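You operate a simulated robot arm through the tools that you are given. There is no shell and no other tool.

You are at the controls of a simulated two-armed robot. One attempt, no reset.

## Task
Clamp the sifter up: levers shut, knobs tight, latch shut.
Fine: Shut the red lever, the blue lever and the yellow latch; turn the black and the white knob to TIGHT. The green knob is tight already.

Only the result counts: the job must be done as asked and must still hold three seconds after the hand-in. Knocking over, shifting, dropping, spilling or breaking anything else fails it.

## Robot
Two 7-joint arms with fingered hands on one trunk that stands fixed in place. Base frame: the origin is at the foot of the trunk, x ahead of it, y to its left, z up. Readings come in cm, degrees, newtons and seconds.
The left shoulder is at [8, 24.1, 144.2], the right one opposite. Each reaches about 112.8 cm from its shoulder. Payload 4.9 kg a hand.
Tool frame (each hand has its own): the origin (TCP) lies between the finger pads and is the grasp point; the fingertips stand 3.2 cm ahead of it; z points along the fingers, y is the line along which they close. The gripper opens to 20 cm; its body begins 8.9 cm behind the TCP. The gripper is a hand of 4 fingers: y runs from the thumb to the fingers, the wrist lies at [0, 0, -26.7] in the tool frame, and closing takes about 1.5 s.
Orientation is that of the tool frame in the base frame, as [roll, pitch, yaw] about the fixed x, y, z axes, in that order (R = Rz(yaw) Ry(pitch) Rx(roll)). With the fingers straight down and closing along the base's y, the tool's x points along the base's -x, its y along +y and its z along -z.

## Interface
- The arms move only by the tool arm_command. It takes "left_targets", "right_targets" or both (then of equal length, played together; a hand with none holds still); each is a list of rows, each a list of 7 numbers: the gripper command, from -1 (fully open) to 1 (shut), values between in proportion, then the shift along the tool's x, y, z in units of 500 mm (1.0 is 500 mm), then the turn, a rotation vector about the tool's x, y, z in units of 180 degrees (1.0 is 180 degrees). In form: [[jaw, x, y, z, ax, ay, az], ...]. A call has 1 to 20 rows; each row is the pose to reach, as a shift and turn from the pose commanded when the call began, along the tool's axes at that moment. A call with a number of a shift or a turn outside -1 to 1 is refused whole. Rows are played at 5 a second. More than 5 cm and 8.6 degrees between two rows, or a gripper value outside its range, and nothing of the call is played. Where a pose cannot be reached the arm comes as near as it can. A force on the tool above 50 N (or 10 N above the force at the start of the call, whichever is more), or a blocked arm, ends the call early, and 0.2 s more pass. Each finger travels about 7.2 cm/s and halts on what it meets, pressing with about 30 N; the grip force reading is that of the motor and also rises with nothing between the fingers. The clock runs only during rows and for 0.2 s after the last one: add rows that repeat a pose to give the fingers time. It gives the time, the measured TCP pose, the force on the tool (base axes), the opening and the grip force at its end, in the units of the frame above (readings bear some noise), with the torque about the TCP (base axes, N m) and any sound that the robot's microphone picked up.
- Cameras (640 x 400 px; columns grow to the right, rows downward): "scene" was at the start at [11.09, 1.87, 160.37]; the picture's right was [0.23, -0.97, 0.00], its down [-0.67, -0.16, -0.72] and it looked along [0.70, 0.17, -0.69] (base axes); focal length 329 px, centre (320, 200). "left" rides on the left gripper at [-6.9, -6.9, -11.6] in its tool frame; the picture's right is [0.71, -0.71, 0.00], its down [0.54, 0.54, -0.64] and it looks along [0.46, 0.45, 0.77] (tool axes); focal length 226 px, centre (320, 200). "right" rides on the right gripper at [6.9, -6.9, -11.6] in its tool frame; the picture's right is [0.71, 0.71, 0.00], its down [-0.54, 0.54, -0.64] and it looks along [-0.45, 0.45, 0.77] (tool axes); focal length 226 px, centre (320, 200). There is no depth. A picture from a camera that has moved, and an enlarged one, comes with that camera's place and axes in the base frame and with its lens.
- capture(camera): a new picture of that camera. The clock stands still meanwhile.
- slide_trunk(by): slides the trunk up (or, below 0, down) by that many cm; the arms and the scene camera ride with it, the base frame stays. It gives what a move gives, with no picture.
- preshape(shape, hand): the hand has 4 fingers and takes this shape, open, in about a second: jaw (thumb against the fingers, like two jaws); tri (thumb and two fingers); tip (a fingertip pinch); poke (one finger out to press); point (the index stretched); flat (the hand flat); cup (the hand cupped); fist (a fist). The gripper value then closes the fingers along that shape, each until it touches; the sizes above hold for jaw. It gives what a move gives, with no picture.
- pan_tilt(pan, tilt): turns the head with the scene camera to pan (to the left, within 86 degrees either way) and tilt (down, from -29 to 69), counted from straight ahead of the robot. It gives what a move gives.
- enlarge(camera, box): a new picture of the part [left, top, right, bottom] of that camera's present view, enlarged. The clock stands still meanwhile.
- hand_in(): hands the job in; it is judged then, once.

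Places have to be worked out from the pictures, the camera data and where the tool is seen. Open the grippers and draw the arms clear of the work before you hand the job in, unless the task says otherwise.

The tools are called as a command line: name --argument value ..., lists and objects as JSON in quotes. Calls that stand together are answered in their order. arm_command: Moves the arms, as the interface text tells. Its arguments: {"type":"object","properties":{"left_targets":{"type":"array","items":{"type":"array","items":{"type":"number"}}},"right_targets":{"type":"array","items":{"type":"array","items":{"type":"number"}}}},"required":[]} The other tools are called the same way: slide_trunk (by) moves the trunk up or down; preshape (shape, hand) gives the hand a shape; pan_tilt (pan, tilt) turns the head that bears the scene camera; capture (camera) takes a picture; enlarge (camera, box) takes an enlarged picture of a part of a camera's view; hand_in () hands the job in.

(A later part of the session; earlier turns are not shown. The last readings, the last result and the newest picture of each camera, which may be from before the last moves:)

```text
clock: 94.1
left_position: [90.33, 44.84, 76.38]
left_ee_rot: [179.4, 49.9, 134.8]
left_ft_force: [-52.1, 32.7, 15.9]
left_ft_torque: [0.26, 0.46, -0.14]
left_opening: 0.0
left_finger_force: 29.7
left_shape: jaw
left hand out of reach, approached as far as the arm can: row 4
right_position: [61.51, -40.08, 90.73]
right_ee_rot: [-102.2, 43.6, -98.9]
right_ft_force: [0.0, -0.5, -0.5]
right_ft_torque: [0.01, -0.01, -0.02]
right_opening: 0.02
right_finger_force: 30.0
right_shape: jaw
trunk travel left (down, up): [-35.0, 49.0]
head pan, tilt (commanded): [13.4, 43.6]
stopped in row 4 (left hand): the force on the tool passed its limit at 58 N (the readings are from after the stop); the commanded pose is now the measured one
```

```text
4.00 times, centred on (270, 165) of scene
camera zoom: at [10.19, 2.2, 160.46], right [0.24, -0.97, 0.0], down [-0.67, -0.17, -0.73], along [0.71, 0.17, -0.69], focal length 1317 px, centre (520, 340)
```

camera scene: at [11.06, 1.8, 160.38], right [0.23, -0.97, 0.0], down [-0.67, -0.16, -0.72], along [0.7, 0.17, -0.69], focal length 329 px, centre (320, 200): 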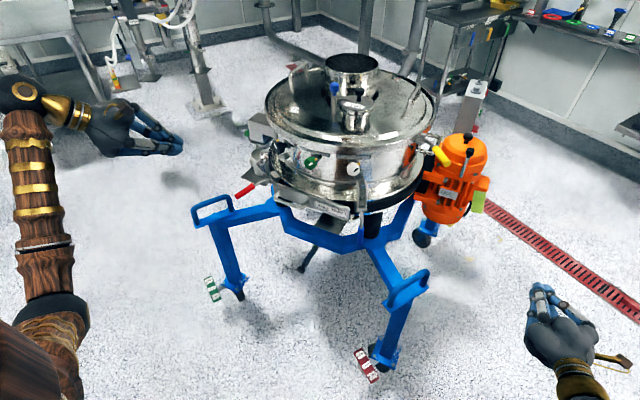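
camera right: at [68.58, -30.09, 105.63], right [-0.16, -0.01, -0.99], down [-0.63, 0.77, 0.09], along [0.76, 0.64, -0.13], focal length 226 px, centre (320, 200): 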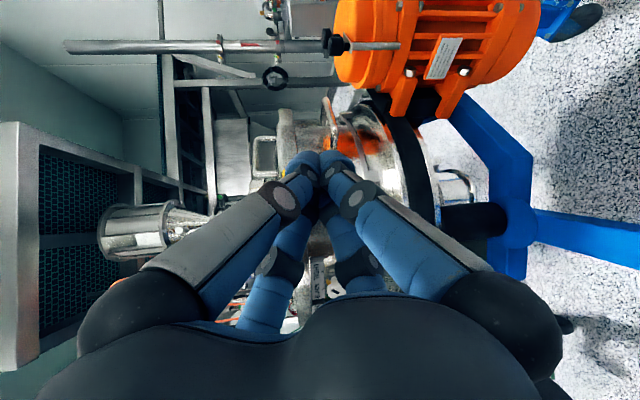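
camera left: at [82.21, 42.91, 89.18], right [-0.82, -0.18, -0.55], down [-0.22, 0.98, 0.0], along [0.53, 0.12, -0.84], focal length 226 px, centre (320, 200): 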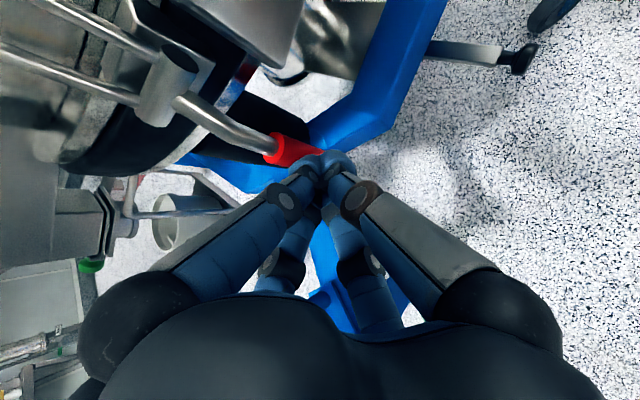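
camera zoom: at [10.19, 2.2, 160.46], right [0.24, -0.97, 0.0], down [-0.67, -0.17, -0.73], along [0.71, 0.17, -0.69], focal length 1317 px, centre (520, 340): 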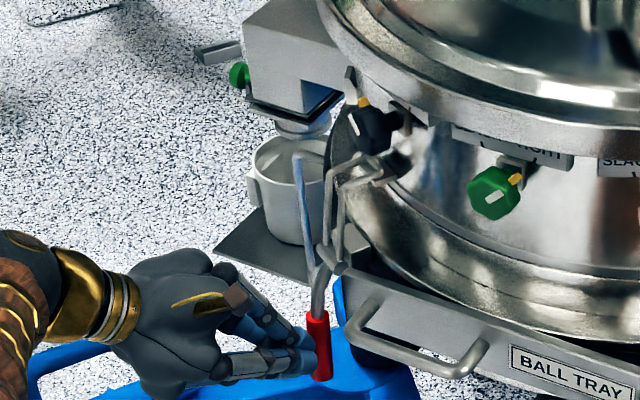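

The red lever reached its stop (~-83°, 58 N). I back the left hand off at once and check that everything stays.

arm_command --left_targets '[[1, 0, 0, -0.03, 0, 0, 0], [1, -0.01, 0, -0.09, 0, 0, 0], [1, -0.02, 0, -0.17, 0, 0, 0]]'

capture --camera "scene"

enlarge --camera "scene" --box '[220, 115, 320, 215]'

enlarge --camera "left" --box '[60, 0, 380, 200]'

```text
clock: 94.9
left_position: [86.43, 48.27, 82.3]
left_ee_rot: [-179.9, 50.1, 135.1]
left_ft_force: [-0.1, 0.2, -0.4]
left_ft_torque: [0.0, -0.03, 0.03]
left_opening: 0.0
left_finger_force: 30.3
left_shape: jaw
right_position: [61.85, -39.84, 90.45]
right_ee_rot: [-102.6, 43.5, -99.3]
right_ft_force: [-0.7, -0.2, 1.7]
right_ft_torque: [-0.02, 0.05, -0.01]
right_opening: 0.0
right_finger_force: 29.9
right_shape: jaw
trunk travel left (down, up): [-35.0, 49.0]
head pan, tilt (commanded): [13.4, 43.6]
```

```text
taken
camera scene: at [10.97, 2.05, 160.38], right [0.23, -0.97, 0.0], down [-0.67, -0.16, -0.72], along [0.7, 0.17, -0.69], focal length 329 px, centre (320, 200)
```

scene: 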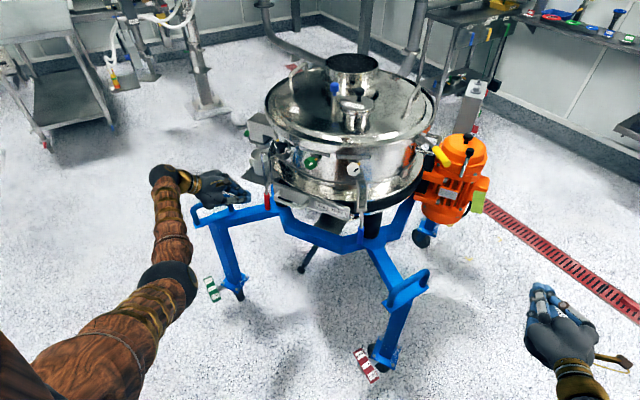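

```text
4.00 times, centred on (270, 165) of scene
camera zoom: at [10.97, 2.05, 160.38], right [0.23, -0.97, 0.0], down [-0.67, -0.16, -0.72], along [0.7, 0.17, -0.69], focal length 1317 px, centre (520, 340)
```

zoom: 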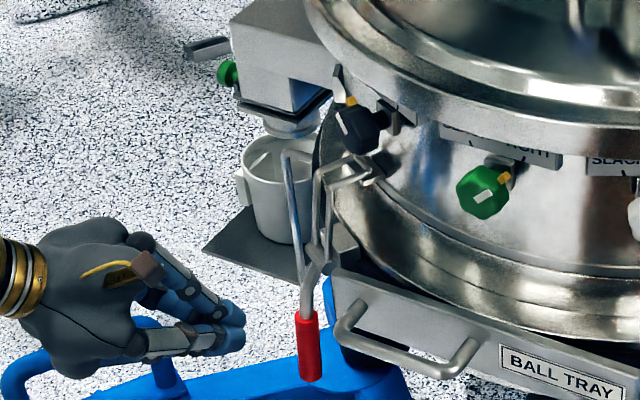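

```text
2.00 times, centred on (220, 100) of left
camera zoom: at [78.36, 46.53, 95.01], right [-0.82, -0.18, -0.54], down [-0.22, 0.98, 0.0], along [0.53, 0.12, -0.84], focal length 452 px, centre (520, 400)
```

zoom: 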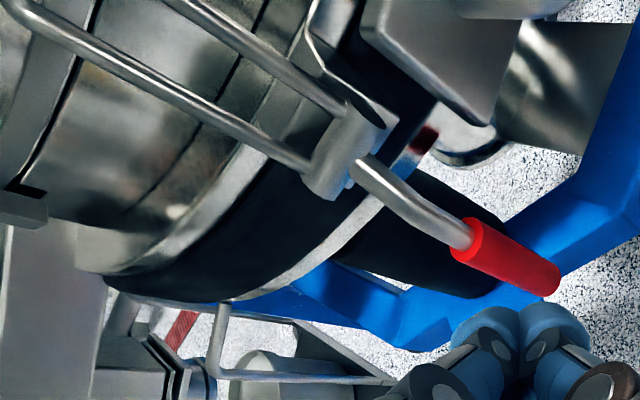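

Red lever is down and holding; the sifter hasn't moved. Next the black knob: I raise the left hand to a staging point and set its roll to -90° (so I can turn clockwise back to 0°), pointing at the knob.

arm_command --left_targets '[[1, -0.0195, -0.0044, -0.0304, 0.0081, -0.0102, -0.0416], [1, -0.0391, -0.0087, -0.0608, 0.0162, -0.0203, -0.0833], [1, -0.0586, -0.0131, -0.0912, 0.0242, -0.0305, -0.1249], [1, -0.0781, -0.0175, -0.1216, 0.0323, -0.0406, -0.1666], [1, -0.0977, -0.0218, -0.152, 0.0404, -0.0508, -0.2082], [1, -0.1172, -0.0262, -0.1824, 0.0485, -0.061, -0.2499], [1, -0.1367, -0.0306, -0.2128, 0.0565, -0.0711, -0.2915], [1, -0.1563, -0.0349, -0.2432, 0.0646, -0.0813, -0.3331], [1, -0.1758, -0.0393, -0.2736, 0.0727, -0.0914, -0.3748], [1, -0.1953, -0.0437, -0.304, 0.0808, -0.1016, -0.4164], [1, -0.2149, -0.048, -0.3344, 0.0888, -0.1117, -0.4581], [1, -0.2344, -0.0524, -0.3648, 0.0969, -0.1219, -0.4997], [1, -0.2344, -0.0524, -0.3648, 0.0969, -0.1219, -0.4997]]'

capture --camera "scene"

capture --camera "left"

```text
clock: 97.7
left_position: [80.23, 50.72, 102.99]
left_ee_rot: [-105.1, 0.0, -131.5]
left_ft_force: [-0.7, -0.1, -0.6]
left_ft_torque: [0.01, -0.01, 0.01]
left_opening: 0.0
left_finger_force: 30.0
left_shape: jaw
right_position: [61.86, -40.12, 90.18]
right_ee_rot: [-102.7, 43.6, -99.3]
right_ft_force: [0.4, -0.7, 0.0]
right_ft_torque: [0.03, -0.02, 0.01]
right_opening: 0.0
right_finger_force: 30.1
right_shape: jaw
trunk travel left (down, up): [-35.0, 49.0]
head pan, tilt (commanded): [13.4, 43.6]
```

```text
taken
camera scene: at [11.1, 1.87, 160.37], right [0.23, -0.97, 0.0], down [-0.67, -0.16, -0.72], along [0.7, 0.17, -0.69], focal length 329 px, centre (320, 200)
```

scene: 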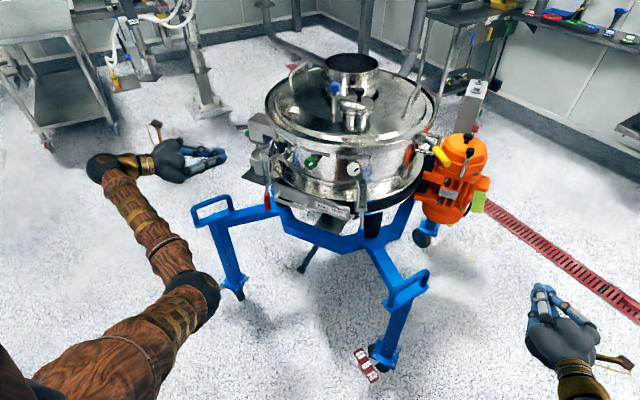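

```text
taken
camera left: at [77.74, 62.14, 112.74], right [-0.33, -0.65, 0.68], down [-0.93, 0.1, -0.36], along [0.16, -0.75, -0.64], focal length 226 px, centre (320, 200)
```

left: 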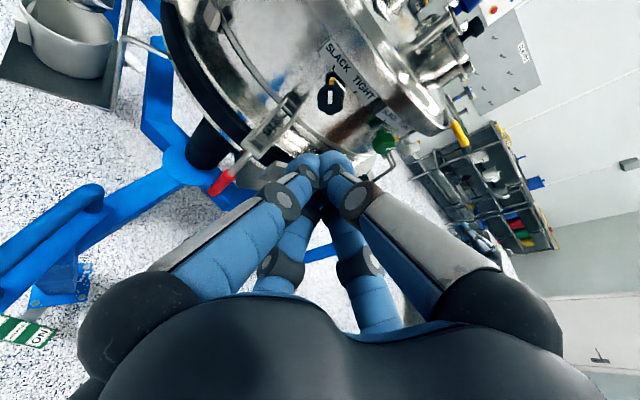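

The left hand now points at the black knob with its camera seeing it well. I zoom to refine the knob's position.

enlarge --camera "left" --box '[280, 40, 400, 140]'

enlarge --camera "left" --box '[140, 40, 340, 200]'

```text
4.00 times, centred on (340, 90) of left
camera zoom: at [77.74, 62.14, 112.74], right [-0.33, -0.65, 0.68], down [-0.93, 0.1, -0.36], along [0.16, -0.75, -0.64], focal length 904 px, centre (240, 640)
```

zoom: 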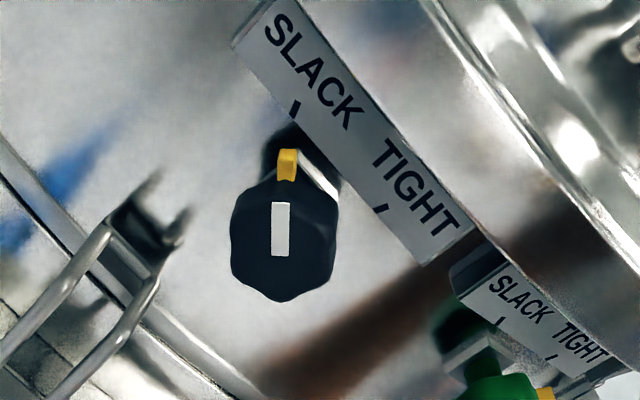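

```text
2.50 times, centred on (240, 120) of left
camera zoom: at [77.74, 62.14, 112.74], right [-0.33, -0.65, 0.68], down [-0.93, 0.1, -0.36], along [0.16, -0.75, -0.64], focal length 565 px, centre (520, 400)
```

zoom: 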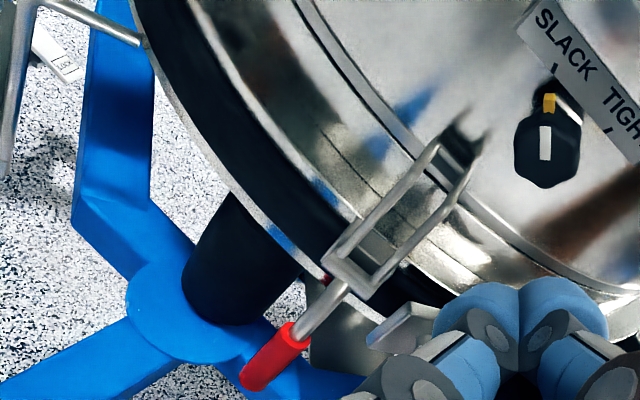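

The hand camera confirms the black knob face at (94.9, 36.3, 98.3). I set the opening to 5.6 cm and advance to 4 cm short of the grip position.

arm_command --left_targets '[[0.7, 0.0043, -0.0042, 0.0621, 0, 0, 0], [0.44, 0.0086, -0.0085, 0.1242, 0, 0, 0], [0.44, 0.0129, -0.0127, 0.1863, 0, 0, 0], [0.44, 0.0172, -0.017, 0.2484, 0, 0, 0], [0.44, 0.0215, -0.0212, 0.3105, 0, 0, 0], [0.44, 0.0215, -0.0212, 0.3105, 0, 0, 0]]'

capture --camera "left"

enlarge --camera "left" --box '[260, 110, 380, 210]'

enlarge --camera "scene" --box '[220, 105, 320, 185]'

```text
clock: 99.1
left_position: [90.86, 39.88, 99.97]
left_ee_rot: [-105.1, 0.1, -131.6]
left_ft_force: [0.2, 0.3, 0.1]
left_ft_torque: [0.01, -0.01, 0.02]
left_opening: 5.53
left_finger_force: 0.0
left_shape: jaw
right_position: [62.0, -40.06, 90.25]
right_ee_rot: [-102.7, 43.6, -99.4]
right_ft_force: [0.3, -0.8, -0.6]
right_ft_torque: [0.0, -0.01, -0.02]
right_opening: 0.0
right_finger_force: 30.1
right_shape: jaw
trunk travel left (down, up): [-35.0, 49.0]
head pan, tilt (commanded): [13.4, 43.6]
```

```text
taken
camera left: at [88.4, 51.26, 109.61], right [-0.33, -0.65, 0.68], down [-0.93, 0.1, -0.36], along [0.16, -0.75, -0.64], focal length 226 px, centre (320, 200)
```

left: 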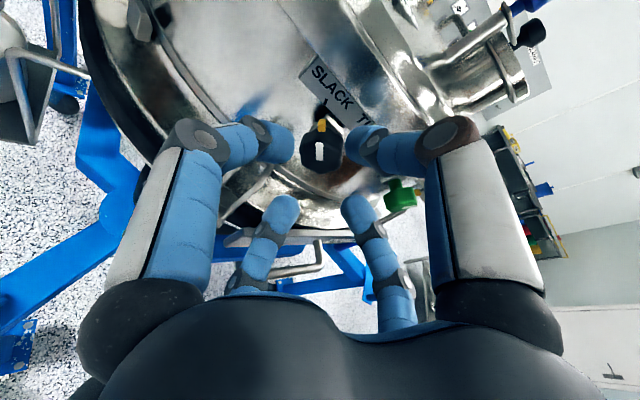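

```text
4.00 times, centred on (320, 160) of left
camera zoom: at [88.4, 51.26, 109.61], right [-0.33, -0.65, 0.68], down [-0.93, 0.1, -0.36], along [0.16, -0.75, -0.64], focal length 904 px, centre (320, 360)
```

zoom: 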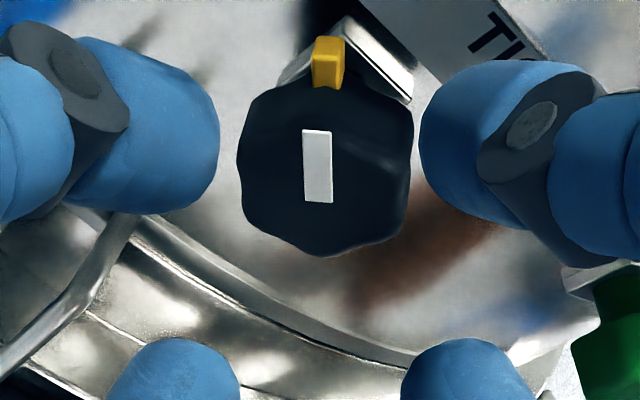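

```text
5.00 times, centred on (270, 145) of scene
camera zoom: at [11.02, 1.89, 160.38], right [0.23, -0.97, 0.0], down [-0.67, -0.16, -0.72], along [0.7, 0.17, -0.69], focal length 1646 px, centre (570, 475)
```

zoom: 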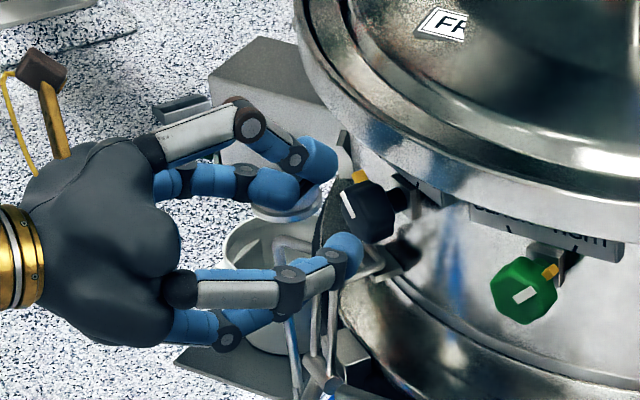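

Well aligned around the black knob. I advance 3.8 cm to put the fingertips around it.

arm_command --left_targets '[[0.44, 0, 0.001, 0.026, 0, 0, 0], [0.44, 0, 0.002, 0.052, 0, 0, 0], [0.44, 0, 0.003, 0.076, 0, 0, 0], [0.44, 0, 0.003, 0.076, 0, 0, 0]]'

enlarge --camera "left" --box '[240, 100, 400, 220]'

enlarge --camera "scene" --box '[240, 115, 320, 175]'

```text
clock: 100.1
left_position: [93.67, 37.5, 98.8]
left_ee_rot: [-105.2, 0.2, -131.6]
left_ft_force: [-1.1, -0.2, -1.0]
left_ft_torque: [-0.01, -0.02, 0.02]
left_opening: 5.54
left_finger_force: 0.1
left_shape: jaw
right_position: [61.81, -40.15, 90.34]
right_ee_rot: [-102.8, 43.6, -99.3]
right_ft_force: [-0.1, -0.7, -0.4]
right_ft_torque: [0.01, -0.01, 0.01]
right_opening: 0.04
right_finger_force: 29.9
right_shape: jaw
trunk travel left (down, up): [-35.0, 49.0]
head pan, tilt (commanded): [13.4, 43.6]
```

```text
3.33 times, centred on (320, 160) of left
camera zoom: at [91.19, 48.81, 108.56], right [-0.33, -0.65, 0.68], down [-0.93, 0.1, -0.36], along [0.16, -0.75, -0.64], focal length 754 px, centre (320, 333)
```

zoom: 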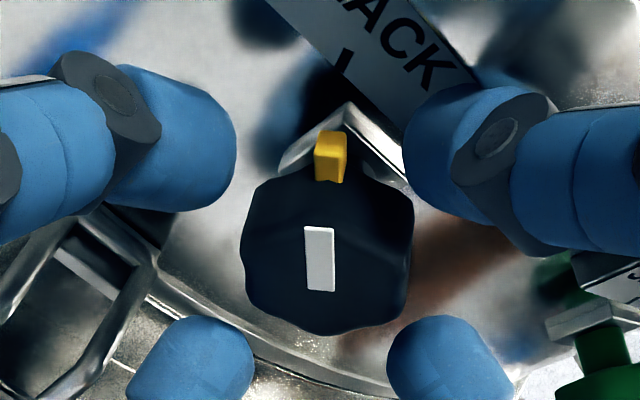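

```text
6.67 times, centred on (280, 145) of scene
camera zoom: at [11.05, 1.86, 160.38], right [0.23, -0.97, 0.0], down [-0.67, -0.16, -0.72], along [0.7, 0.17, -0.69], focal length 2195 px, centre (587, 567)
```

zoom: 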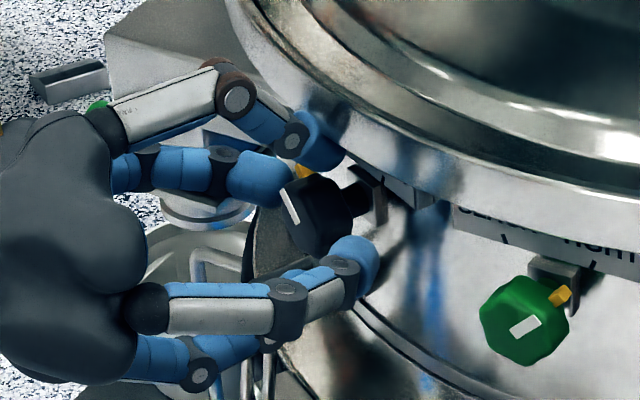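

No contact yet; fingers surround the knob. I close on it.

arm_command --left_targets '[[0.6, 0, 0, 0, 0, 0, 0], [0.8, 0, 0, 0, 0, 0, 0], [1, 0, 0, 0, 0, 0, 0], [1, 0, 0, 0, 0, 0, 0], [1, 0, 0, 0, 0, 0, 0]]'

enlarge --camera "left" --box '[240, 100, 400, 220]'

```text
clock: 101.3
left_position: [93.82, 37.38, 98.77]
left_ee_rot: [-105.1, 0.1, -131.7]
left_ft_force: [6.1, -1.4, 3.9]
left_ft_torque: [-0.24, -0.36, 0.15]
left_opening: 3.35
left_finger_force: 29.7
left_shape: jaw
right_position: [61.96, -40.14, 90.41]
right_ee_rot: [-102.6, 43.6, -99.3]
right_ft_force: [0.6, -0.8, 1.0]
right_ft_torque: [-0.01, 0.0, 0.01]
right_opening: 0.02
right_finger_force: 30.6
right_shape: jaw
trunk travel left (down, up): [-35.0, 49.0]
head pan, tilt (commanded): [13.4, 43.6]
```

```text
3.33 times, centred on (320, 160) of left
camera zoom: at [91.24, 48.76, 108.62], right [-0.33, -0.65, 0.68], down [-0.93, 0.1, -0.36], along [0.16, -0.75, -0.64], focal length 754 px, centre (320, 333)
```

zoom: 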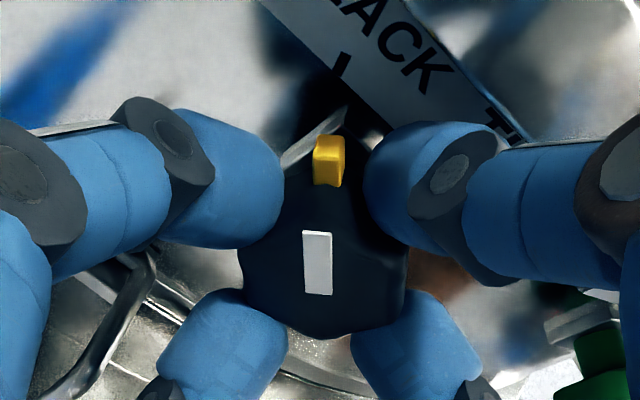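

Solid four-finger grip (3.35 cm). I turn it clockwise (about +z of the tool) 40° in 8° steps.

arm_command --left_targets '[[1, 0, 0, 0, 0, 0, 0.0444], [1, 0, 0, 0, 0, 0, 0.0889], [1, 0, 0, 0, 0, 0, 0.1333], [1, 0, 0, 0, 0, 0, 0.1778], [1, 0, 0, 0, 0, 0, 0.2222]]'

capture --camera "left"

enlarge --camera "scene" --box '[240, 115, 320, 175]'

```text
clock: 102.5
left_position: [93.87, 37.41, 98.99]
left_ee_rot: [-109.5, 38.7, -143.9]
left_ft_force: [21.3, 4.0, 11.2]
left_ft_torque: [-0.36, -0.48, 1.21]
left_opening: 3.36
left_finger_force: 29.6
left_shape: jaw
right_position: [62.09, -40.06, 90.3]
right_ee_rot: [-102.8, 43.5, -99.5]
right_ft_force: [-0.5, 0.5, 0.1]
right_ft_torque: [0.0, -0.01, 0.02]
right_opening: 0.0
right_finger_force: 30.5
right_shape: jaw
trunk travel left (down, up): [-35.0, 49.0]
head pan, tilt (commanded): [13.4, 43.6]
```

```text
taken
camera left: at [87.83, 43.85, 111.37], right [-0.64, -0.76, 0.08], down [-0.66, 0.49, -0.57], along [0.4, -0.42, -0.82], focal length 226 px, centre (320, 200)
```

left: 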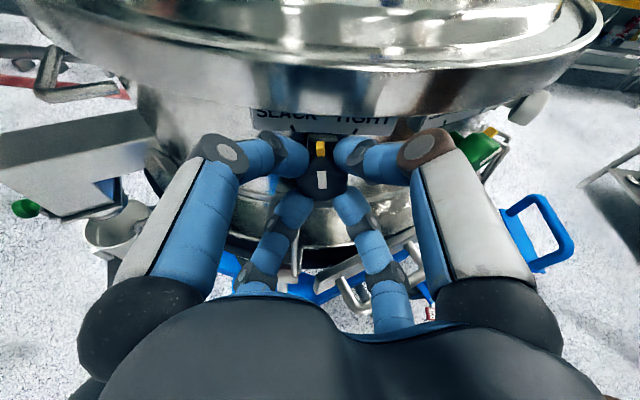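

```text
6.67 times, centred on (280, 145) of scene
camera zoom: at [11.22, 1.84, 160.38], right [0.23, -0.97, 0.0], down [-0.67, -0.16, -0.72], along [0.7, 0.17, -0.69], focal length 2195 px, centre (587, 567)
```

zoom: 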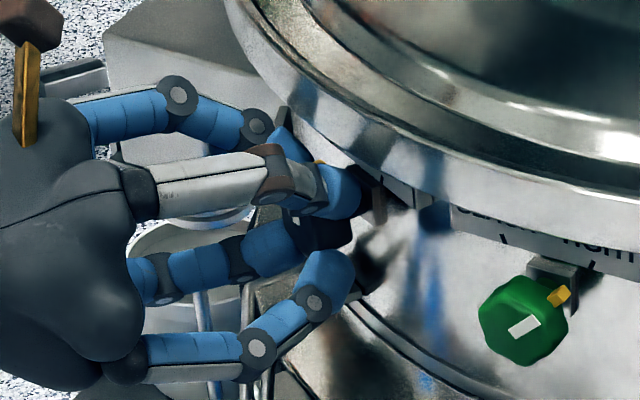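

The knob follows (nub now at top). I continue 32° more.

arm_command --left_targets '[[1, 0, 0, 0.002, 0, 0, 0.0444], [1, 0, 0, 0.003, 0, 0, 0.0889], [1, 0, 0, 0.004, 0, 0, 0.1333], [1, 0, 0, 0.004, 0, 0, 0.1778]]'

capture --camera "left"

```text
clock: 103.5
left_position: [93.83, 37.45, 99.05]
left_ee_rot: [-131.3, 67.0, -170.4]
left_ft_force: [15.9, 11.3, 22.7]
left_ft_torque: [-0.72, -0.94, 1.41]
left_opening: 3.34
left_finger_force: 30.3
left_shape: jaw
right_position: [61.89, -40.15, 90.4]
right_ee_rot: [-102.6, 43.6, -99.3]
right_ft_force: [-0.3, 0.4, 0.0]
right_ft_torque: [0.0, -0.02, 0.0]
right_opening: 0.01
right_finger_force: 30.0
right_shape: jaw
trunk travel left (down, up): [-35.0, 49.0]
head pan, tilt (commanded): [13.4, 43.6]
```

```text
taken
camera left: at [84.04, 40.02, 110.42], right [-0.68, -0.59, -0.44], down [-0.37, 0.79, -0.49], along [0.64, -0.17, -0.75], focal length 226 px, centre (320, 200)
```

left: 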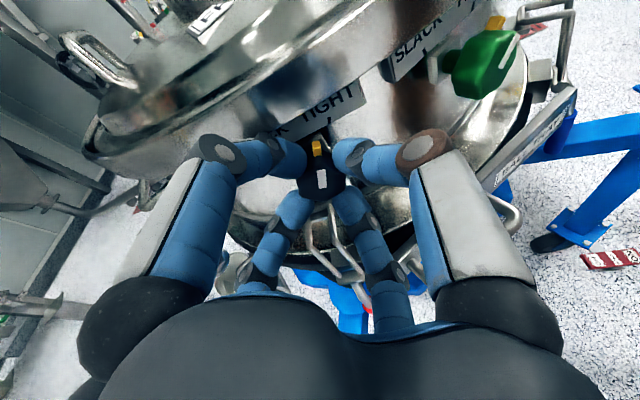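

72° done, forces rising a little from tilt; I shift up slightly to relieve and turn the remaining 16°.

arm_command --left_targets '[[1, -0.004, 0, 0.002, 0, 0, 0.0333], [1, -0.006, 0, 0.003, 0, 0, 0.0667], [1, -0.006, 0, 0.003, 0, 0, 0.0944]]'

capture --camera "left"

enlarge --camera "left" --box '[240, 80, 400, 220]'

```text
clock: 104.3
left_position: [93.84, 37.32, 99.21]
left_ee_rot: [-177.0, 75.0, 141.7]
left_ft_force: [0.4, 17.7, 17.0]
left_ft_torque: [-0.56, -0.79, 1.2]
left_opening: 3.4
left_finger_force: 29.9
left_shape: jaw
right_position: [61.63, -40.04, 90.48]
right_ee_rot: [-102.5, 43.5, -99.2]
right_ft_force: [-1.0, 0.4, -0.1]
right_ft_torque: [0.0, -0.05, 0.03]
right_opening: 0.0
right_finger_force: 30.3
right_shape: jaw
trunk travel left (down, up): [-35.0, 49.0]
head pan, tilt (commanded): [13.4, 43.6]
```

```text
taken
camera left: at [82.3, 38.49, 108.93], right [-0.61, -0.42, -0.67], down [-0.22, 0.91, -0.36], along [0.76, -0.08, -0.64], focal length 226 px, centre (320, 200)
```

left: 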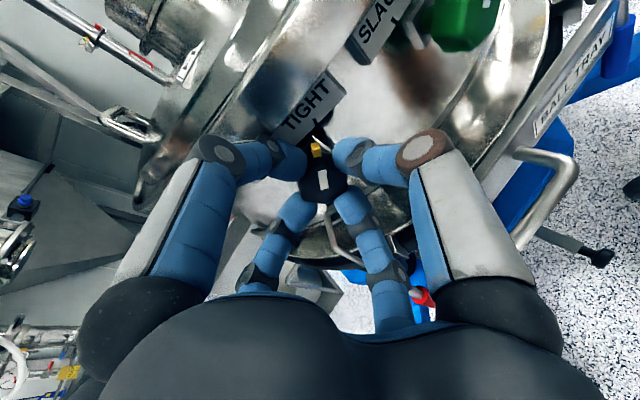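

```text
2.86 times, centred on (320, 150) of left
camera zoom: at [82.3, 38.49, 108.93], right [-0.61, -0.42, -0.67], down [-0.22, 0.91, -0.36], along [0.76, -0.08, -0.64], focal length 646 px, centre (320, 343)
```

zoom: 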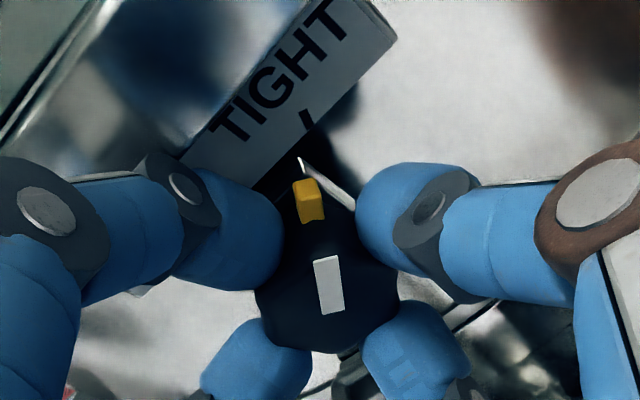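

The nub is close to the TIGHT tick. I turn 8° more to see whether the knob still follows or has reached its stop.

arm_command --left_targets '[[1, 0, 0, 0, 0, 0, 0.0222], [1, 0, 0, 0, 0, 0, 0.0444], [1, 0, 0, 0, 0, 0, 0.0444]]'

enlarge --camera "left" --box '[240, 80, 400, 220]'

```text
clock: 105.1
left_position: [93.99, 37.27, 99.18]
left_ee_rot: [155.1, 73.4, 112.5]
left_ft_force: [0.2, 15.3, 15.5]
left_ft_torque: [-0.49, -0.64, 1.11]
left_opening: 3.4
left_finger_force: 30.0
left_shape: jaw
right_position: [61.82, -40.04, 90.37]
right_ee_rot: [-102.6, 43.6, -99.2]
right_ft_force: [0.9, 0.0, 0.1]
right_ft_torque: [-0.01, -0.02, 0.01]
right_opening: 0.0
right_finger_force: 30.0
right_shape: jaw
trunk travel left (down, up): [-35.0, 49.0]
head pan, tilt (commanded): [13.4, 43.6]
```

```text
2.86 times, centred on (320, 150) of left
camera zoom: at [81.52, 37.98, 107.99], right [-0.56, -0.32, -0.76], down [-0.15, 0.95, -0.29], along [0.81, -0.04, -0.58], focal length 646 px, centre (320, 343)
```

zoom: 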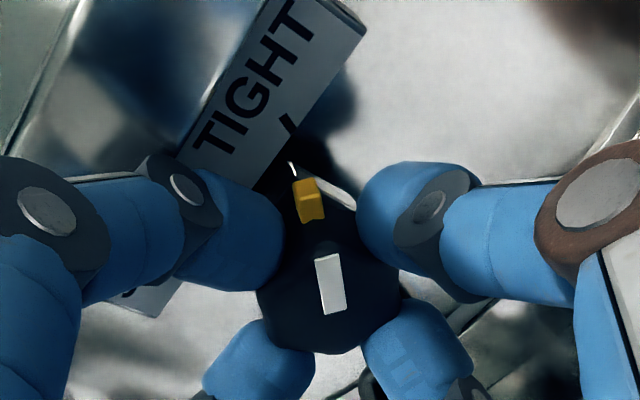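

The knob still followed and its pointer is now right on/just past the TIGHT tick. I release, back off, and inspect.

arm_command --left_targets '[[0.7, 0, 0, 0, 0, 0, 0], [0.44, 0, 0, 0, 0, 0, 0], [0.44, 0, 0, 0, 0, 0, 0], [0.44, 0, 0, -0.03, 0, 0, 0], [0.44, 0, 0, -0.09, 0, 0, 0], [0.3, 0, 0, -0.16, 0, 0, 0], [0.2, 0, 0, -0.22, 0, 0, 0]]'

capture --camera "left"

enlarge --camera "left" --box '[260, 50, 380, 150]'

enlarge --camera "scene" --box '[264, 132, 312, 162]'

```text
clock: 106.7
left_position: [86.14, 44.46, 101.92]
left_ee_rot: [155.5, 73.3, 112.9]
left_ft_force: [0.0, -0.2, 0.4]
left_ft_torque: [0.06, -0.01, 0.0]
left_opening: 7.96
left_finger_force: 0.0
left_shape: jaw
right_position: [61.83, -40.07, 90.39]
right_ee_rot: [-102.6, 43.6, -99.4]
right_ft_force: [-0.2, -0.2, -0.1]
right_ft_torque: [0.0, -0.01, -0.02]
right_opening: 0.0
right_finger_force: 30.3
right_shape: jaw
trunk travel left (down, up): [-35.0, 49.0]
head pan, tilt (commanded): [13.4, 43.6]
```

```text
taken
camera left: at [73.68, 44.99, 110.71], right [-0.56, -0.32, -0.76], down [-0.16, 0.95, -0.29], along [0.81, -0.04, -0.58], focal length 226 px, centre (320, 200)
```

left: 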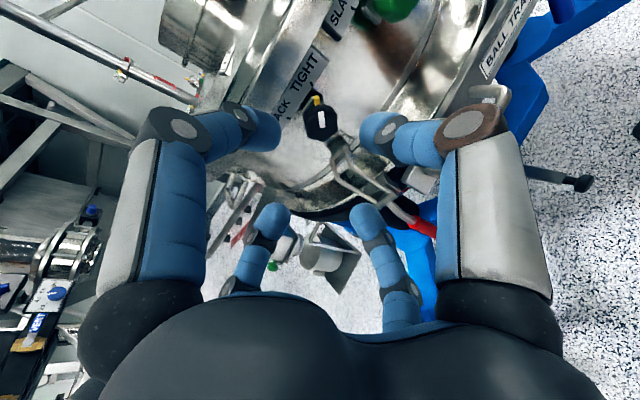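

```text
4.00 times, centred on (320, 100) of left
camera zoom: at [73.68, 44.99, 110.71], right [-0.56, -0.32, -0.76], down [-0.16, 0.95, -0.29], along [0.81, -0.04, -0.58], focal length 904 px, centre (320, 600)
```

zoom: 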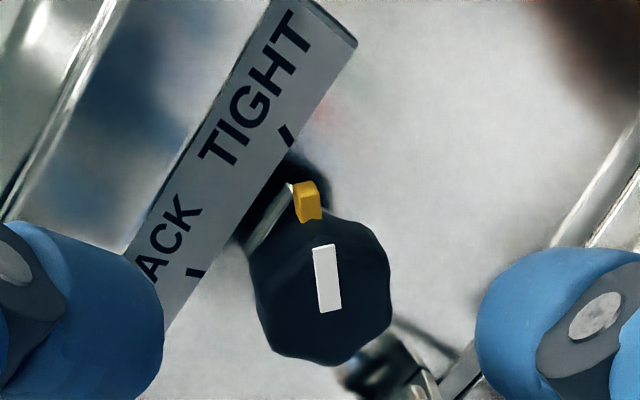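

```text
13.33 times, centred on (288, 147) of scene
camera zoom: at [10.99, 1.92, 160.38], right [0.23, -0.97, 0.0], down [-0.67, -0.16, -0.72], along [0.7, 0.17, -0.69], focal length 4391 px, centre (747, 907)
```

zoom: 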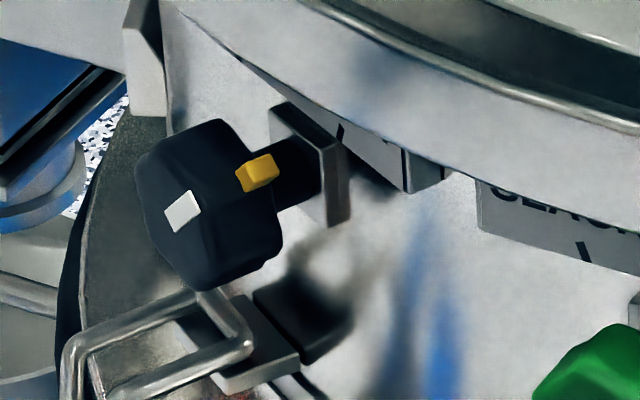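

Triangulating from both cameras puts the black pointer at about +42.5°, like green (≈42°) and white: TIGHT. Next the latch with the left arm: I retreat, close the fingers and re-orient (az -35°, 20° down, roll -45°) in front of the sifter.

arm_command --left_targets '[[0.3, 0, 0, -0.09, 0, 0, 0], [0.4, 0, 0, -0.17, -0.0055, 0.0018, -0.0375], [0.6, -0.0143, -0.0425, -0.1793, -0.0109, 0.0036, -0.075], [0.8, -0.0286, -0.0851, -0.1886, -0.0164, 0.0054, -0.1125], [1, -0.0429, -0.1276, -0.1979, -0.0218, 0.0073, -0.15], [1, -0.0573, -0.1702, -0.2073, -0.0273, 0.0091, -0.1876], [1, -0.0716, -0.2127, -0.2166, -0.0327, 0.0109, -0.2251], [1, -0.0859, -0.2553, -0.2259, -0.0382, 0.0127, -0.2626], [1, -0.1002, -0.2978, -0.2352, -0.0436, 0.0145, -0.3001], [1, -0.1002, -0.2978, -0.2352, -0.0436, 0.0145, -0.3001]]'

capture --camera "scene"

```text
clock: 108.9
left_position: [67.87, 39.73, 107.95]
left_ee_rot: [-117.1, 41.7, -143.7]
left_ft_force: [-0.4, -0.2, 0.8]
left_ft_torque: [-0.02, 0.0, -0.04]
left_opening: 0.03
left_finger_force: 30.2
left_shape: jaw
right_position: [61.95, -40.08, 90.28]
right_ee_rot: [-102.7, 43.7, -99.3]
right_ft_force: [-0.8, 0.2, 0.2]
right_ft_torque: [-0.01, 0.01, 0.01]
right_opening: 0.0
right_finger_force: 29.8
right_shape: jaw
trunk travel left (down, up): [-35.0, 49.0]
head pan, tilt (commanded): [13.4, 43.6]
```

```text
taken
camera scene: at [11.12, 1.88, 160.37], right [0.23, -0.97, 0.0], down [-0.67, -0.16, -0.72], along [0.7, 0.17, -0.69], focal length 329 px, centre (320, 200)
```

scene: 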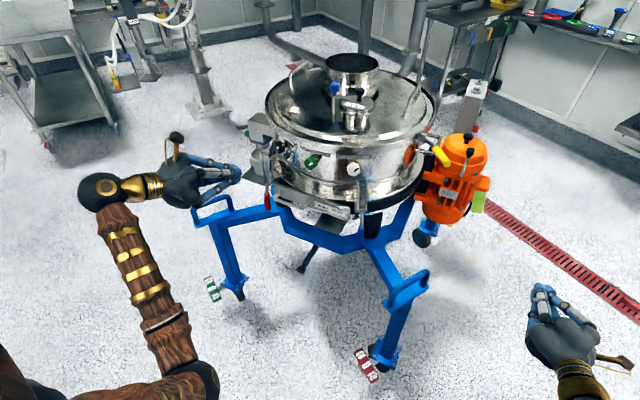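

Good. Now I sweep the left hand across the front to about (72, 6, 110).

arm_command --left_targets '[[1, 0.0278, -0.0617, 0.0516, 0, 0, 0], [1, 0.0555, -0.1234, 0.1032, 0, 0, 0], [1, 0.0833, -0.185, 0.1548, 0, 0, 0], [1, 0.111, -0.2467, 0.2064, 0, 0, 0], [1, 0.1388, -0.3084, 0.258, 0, 0, 0], [1, 0.1665, -0.3701, 0.3096, 0, 0, 0], [1, 0.1943, -0.4317, 0.3612, 0, 0, 0], [1, 0.222, -0.4934, 0.4128, 0, 0, 0], [1, 0.222, -0.4934, 0.4128, 0, 0, 0]]'

capture --camera "scene"

capture --camera "left"

```text
clock: 110.9
left_position: [72.1, 6.03, 110.01]
left_ee_rot: [-117.1, 41.6, -143.6]
left_ft_force: [0.4, -0.1, -0.1]
left_ft_torque: [0.03, 0.01, -0.03]
left_opening: 0.03
left_finger_force: 29.9
left_shape: jaw
right_position: [61.84, -40.07, 90.36]
right_ee_rot: [-102.7, 43.6, -99.3]
right_ft_force: [0.0, -0.2, 0.1]
right_ft_torque: [0.02, 0.01, -0.01]
right_opening: 0.03
right_finger_force: 30.4
right_shape: jaw
trunk travel left (down, up): [-35.0, 49.0]
head pan, tilt (commanded): [13.4, 43.6]
```

```text
taken
camera scene: at [11.04, 1.93, 160.38], right [0.23, -0.97, 0.0], down [-0.67, -0.16, -0.72], along [0.7, 0.17, -0.69], focal length 329 px, centre (320, 200)
```

scene: 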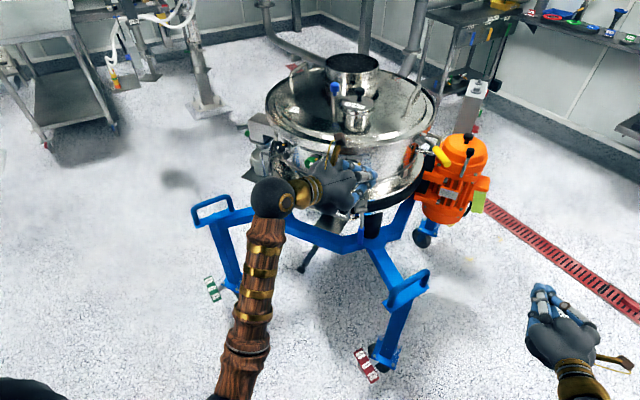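

```text
taken
camera left: at [65.89, 10.43, 123.13], right [-0.57, -0.82, 0.0], down [-0.71, 0.49, -0.5], along [0.41, -0.29, -0.87], focal length 226 px, centre (320, 200)
```

left: 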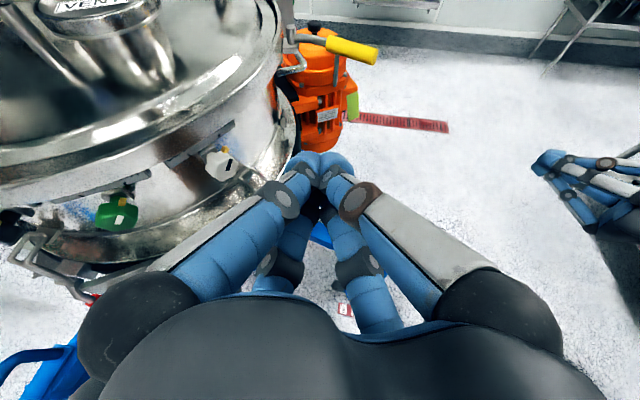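

The left arm reaches across nicely and its camera sees the latch. I zoom in on it.

enlarge --camera "left" --box '[260, 0, 400, 100]'

enlarge --camera "left" --box '[200, 130, 250, 190]'

```text
4.00 times, centred on (330, 50) of left
camera zoom: at [65.89, 10.43, 123.13], right [-0.57, -0.82, 0.0], down [-0.71, 0.49, -0.5], along [0.41, -0.29, -0.87], focal length 904 px, centre (280, 800)
```

zoom: 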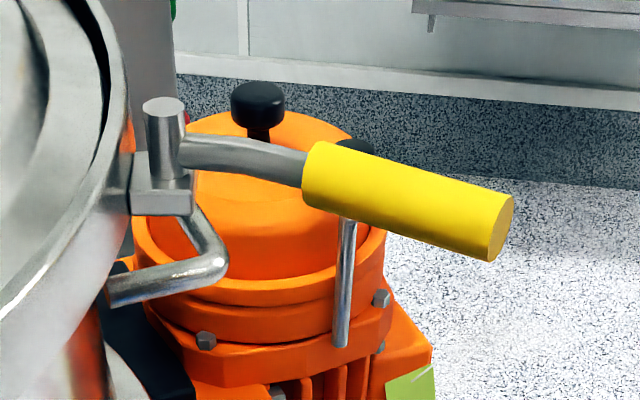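

```text
6.67 times, centred on (225, 160) of left
camera zoom: at [65.89, 10.43, 123.13], right [-0.57, -0.82, 0.0], down [-0.71, 0.49, -0.5], along [0.41, -0.29, -0.87], focal length 1507 px, centre (953, 467)
```

zoom: 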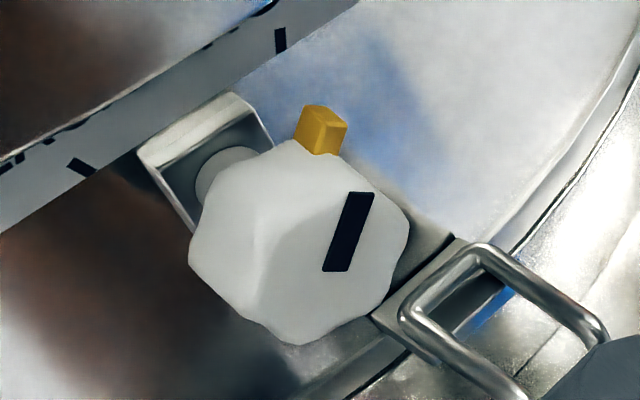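

The grip's middle is near (93.9, -14.4, 104.7), crossing the hand's axis. I open the fingers to 8 cm and move to 8 cm in front of it.

arm_command --left_targets '[[0.6, -0.0021, -0.0263, 0.079, 0, 0, 0], [0.2, -0.0042, -0.0526, 0.158, 0, 0, 0], [0.2, -0.0062, -0.079, 0.237, 0, 0, 0], [0.2, -0.0083, -0.1053, 0.316, 0, 0, 0], [0.2, -0.0104, -0.1316, 0.395, 0, 0, 0], [0.2, -0.0104, -0.1316, 0.395, 0, 0, 0]]'

capture --camera "left"

capture --camera "scene"

```text
clock: 112.3
left_position: [86.36, -9.04, 108.04]
left_ee_rot: [-117.1, 41.7, -143.7]
left_ft_force: [-0.1, 0.7, -0.9]
left_ft_torque: [-0.02, 0.0, 0.02]
left_opening: 7.96
left_finger_force: 0.1
left_shape: jaw
right_position: [61.84, -40.1, 90.27]
right_ee_rot: [-102.5, 43.7, -99.3]
right_ft_force: [0.1, 0.2, -0.6]
right_ft_torque: [-0.01, 0.01, -0.02]
right_opening: 0.0
right_finger_force: 30.1
right_shape: jaw
trunk travel left (down, up): [-35.0, 49.0]
head pan, tilt (commanded): [13.4, 43.6]
```

```text
taken
camera left: at [80.06, -4.72, 121.11], right [-0.57, -0.82, 0.0], down [-0.71, 0.49, -0.5], along [0.41, -0.29, -0.87], focal length 226 px, centre (320, 200)
```

left: 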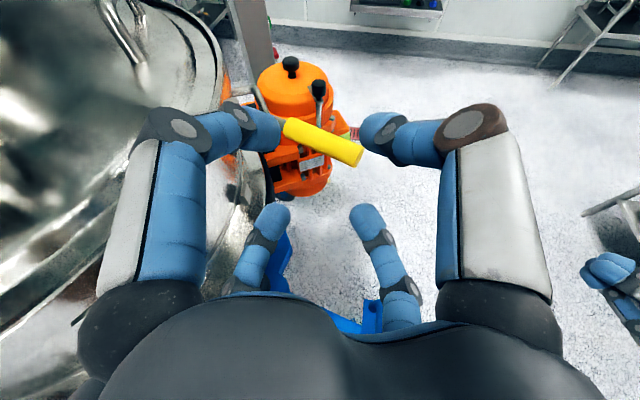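

```text
taken
camera scene: at [11.0, 1.92, 160.38], right [0.23, -0.97, 0.0], down [-0.67, -0.16, -0.72], along [0.7, 0.17, -0.69], focal length 329 px, centre (320, 200)
```

scene: 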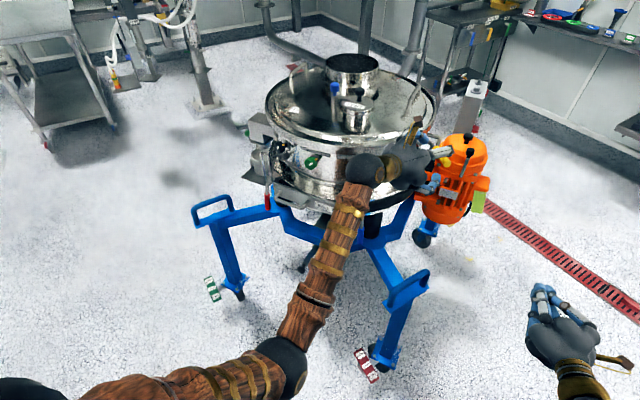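

Aligned. I advance 8 cm so that the grip lies between upper and lower finger pairs.

arm_command --left_targets '[[0.2, 0, 0, 0.04, 0, 0, 0], [0.2, 0, 0, 0.08, 0, 0, 0], [0.2, 0, 0, 0.12, 0, 0, 0], [0.2, 0, 0, 0.158, 0, 0, 0], [0.2, 0, 0, 0.158, 0, 0, 0]]'

capture --camera "left"

enlarge --camera "scene" --box '[370, 110, 490, 210]'

```text
clock: 113.5
left_position: [92.27, -13.21, 105.26]
left_ee_rot: [-117.1, 41.8, -143.7]
left_ft_force: [-0.7, -0.1, -0.1]
left_ft_torque: [0.02, -0.02, -0.06]
left_opening: 7.98
left_finger_force: 0.0
left_shape: jaw
right_position: [61.93, -40.05, 90.46]
right_ee_rot: [-102.6, 43.5, -99.3]
right_ft_force: [0.1, 0.2, 0.3]
right_ft_torque: [-0.02, 0.02, 0.02]
right_opening: 0.0
right_finger_force: 30.1
right_shape: jaw
trunk travel left (down, up): [-35.0, 49.0]
head pan, tilt (commanded): [13.4, 43.6]
```

```text
taken
camera left: at [86.14, -8.96, 118.37], right [-0.57, -0.82, 0.0], down [-0.71, 0.49, -0.5], along [0.41, -0.29, -0.87], focal length 226 px, centre (320, 200)
```

left: 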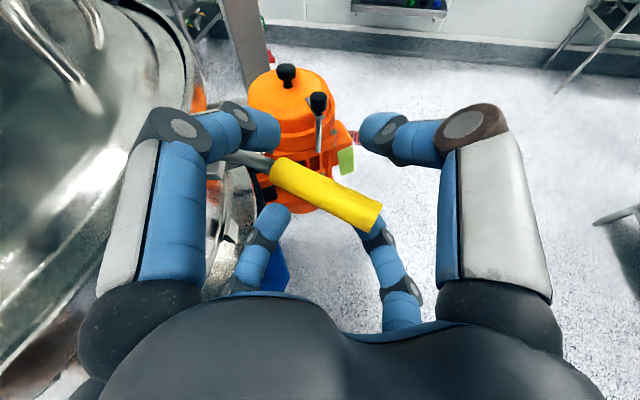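

```text
4.00 times, centred on (430, 160) of scene
camera zoom: at [11.02, 1.87, 160.38], right [0.23, -0.97, 0.0], down [-0.67, -0.16, -0.72], along [0.7, 0.17, -0.69], focal length 1317 px, centre (-120, 360)
```

zoom: 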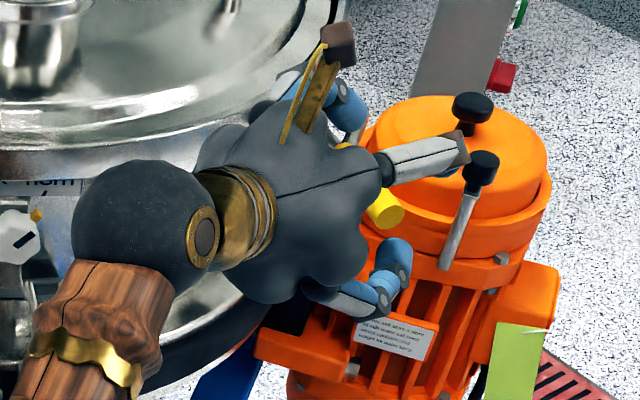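

The grip lies inside the open fingers. I close on it.

arm_command --left_targets '[[0.4, 0, 0, 0, 0, 0, 0], [0.6, 0, 0, 0, 0, 0, 0], [0.8, 0, 0, 0, 0, 0, 0], [1, 0, 0, 0, 0, 0, 0], [1, 0, 0, 0, 0, 0, 0], [1, 0, 0, 0, 0, 0, 0]]'

capture --camera "left"

enlarge --camera "scene" --box '[370, 110, 490, 210]'

```text
clock: 114.9
left_position: [92.44, -13.1, 105.21]
left_ee_rot: [-117.1, 41.7, -143.6]
left_ft_force: [6.6, 1.0, 5.9]
left_ft_torque: [-0.02, -0.02, 0.04]
left_opening: 0.83
left_finger_force: 29.7
left_shape: jaw
right_position: [61.94, -40.07, 90.27]
right_ee_rot: [-102.7, 43.6, -99.3]
right_ft_force: [-0.3, -0.5, -0.3]
right_ft_torque: [0.0, 0.0, -0.02]
right_opening: 0.01
right_finger_force: 30.3
right_shape: jaw
trunk travel left (down, up): [-35.0, 49.0]
head pan, tilt (commanded): [13.4, 43.6]
```

```text
taken
camera left: at [86.2, -8.9, 118.36], right [-0.57, -0.82, 0.0], down [-0.71, 0.49, -0.5], along [0.41, -0.29, -0.87], focal length 226 px, centre (320, 200)
```

left: 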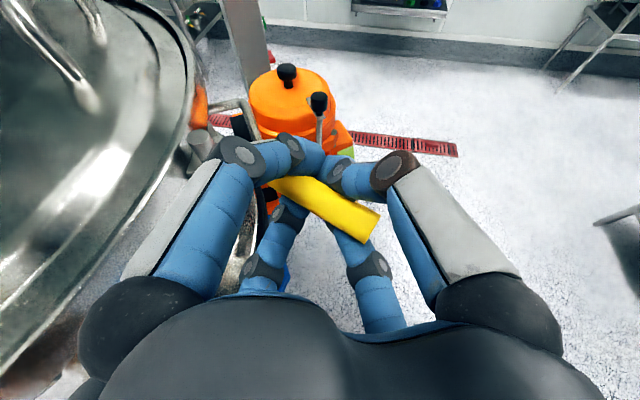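

```text
4.00 times, centred on (430, 160) of scene
camera zoom: at [11.09, 1.87, 160.38], right [0.23, -0.97, 0.0], down [-0.67, -0.16, -0.72], along [0.7, 0.17, -0.69], focal length 1317 px, centre (-120, 360)
```

zoom: 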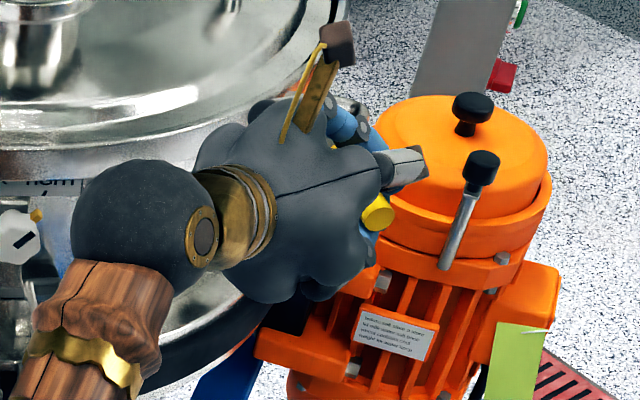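

The fingers cage the grip. Gentle test: pull 2 cm toward the front (closing toward the drum front) and watch the force.

arm_command --left_targets '[[1, -0.0006, 0.0066, -0.0117, 0, 0, 0], [1, -0.0012, 0.0132, -0.0234, 0, 0, 0], [1, -0.0018, 0.0199, -0.0352, 0, 0, 0]]'

capture --camera "left"

```text
clock: 115.7
left_position: [91.34, -11.43, 105.15]
left_ee_rot: [-117.1, 41.7, -143.7]
left_ft_force: [11.2, 3.5, 4.9]
left_ft_torque: [0.0, -0.04, 0.0]
left_opening: 0.8
left_finger_force: 29.9
left_shape: jaw
right_position: [62.09, -40.08, 90.35]
right_ee_rot: [-102.7, 43.7, -99.3]
right_ft_force: [0.0, -0.3, -0.1]
right_ft_torque: [-0.02, 0.0, 0.0]
right_opening: 0.0
right_finger_force: 30.0
right_shape: jaw
trunk travel left (down, up): [-35.0, 49.0]
head pan, tilt (commanded): [13.4, 43.6]
```

```text
taken
camera left: at [85.13, -7.21, 118.29], right [-0.57, -0.82, 0.0], down [-0.71, 0.49, -0.5], along [0.41, -0.29, -0.87], focal length 226 px, centre (320, 200)
```

left: 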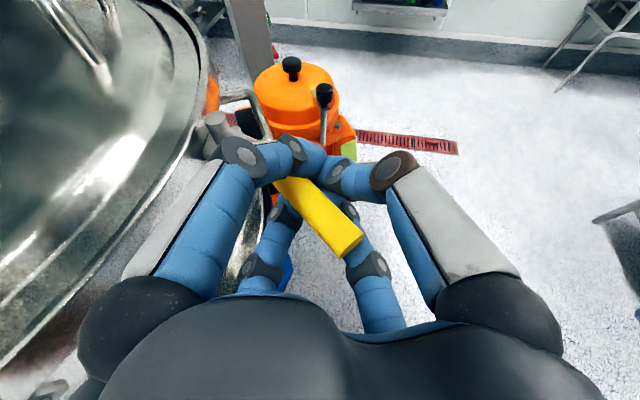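

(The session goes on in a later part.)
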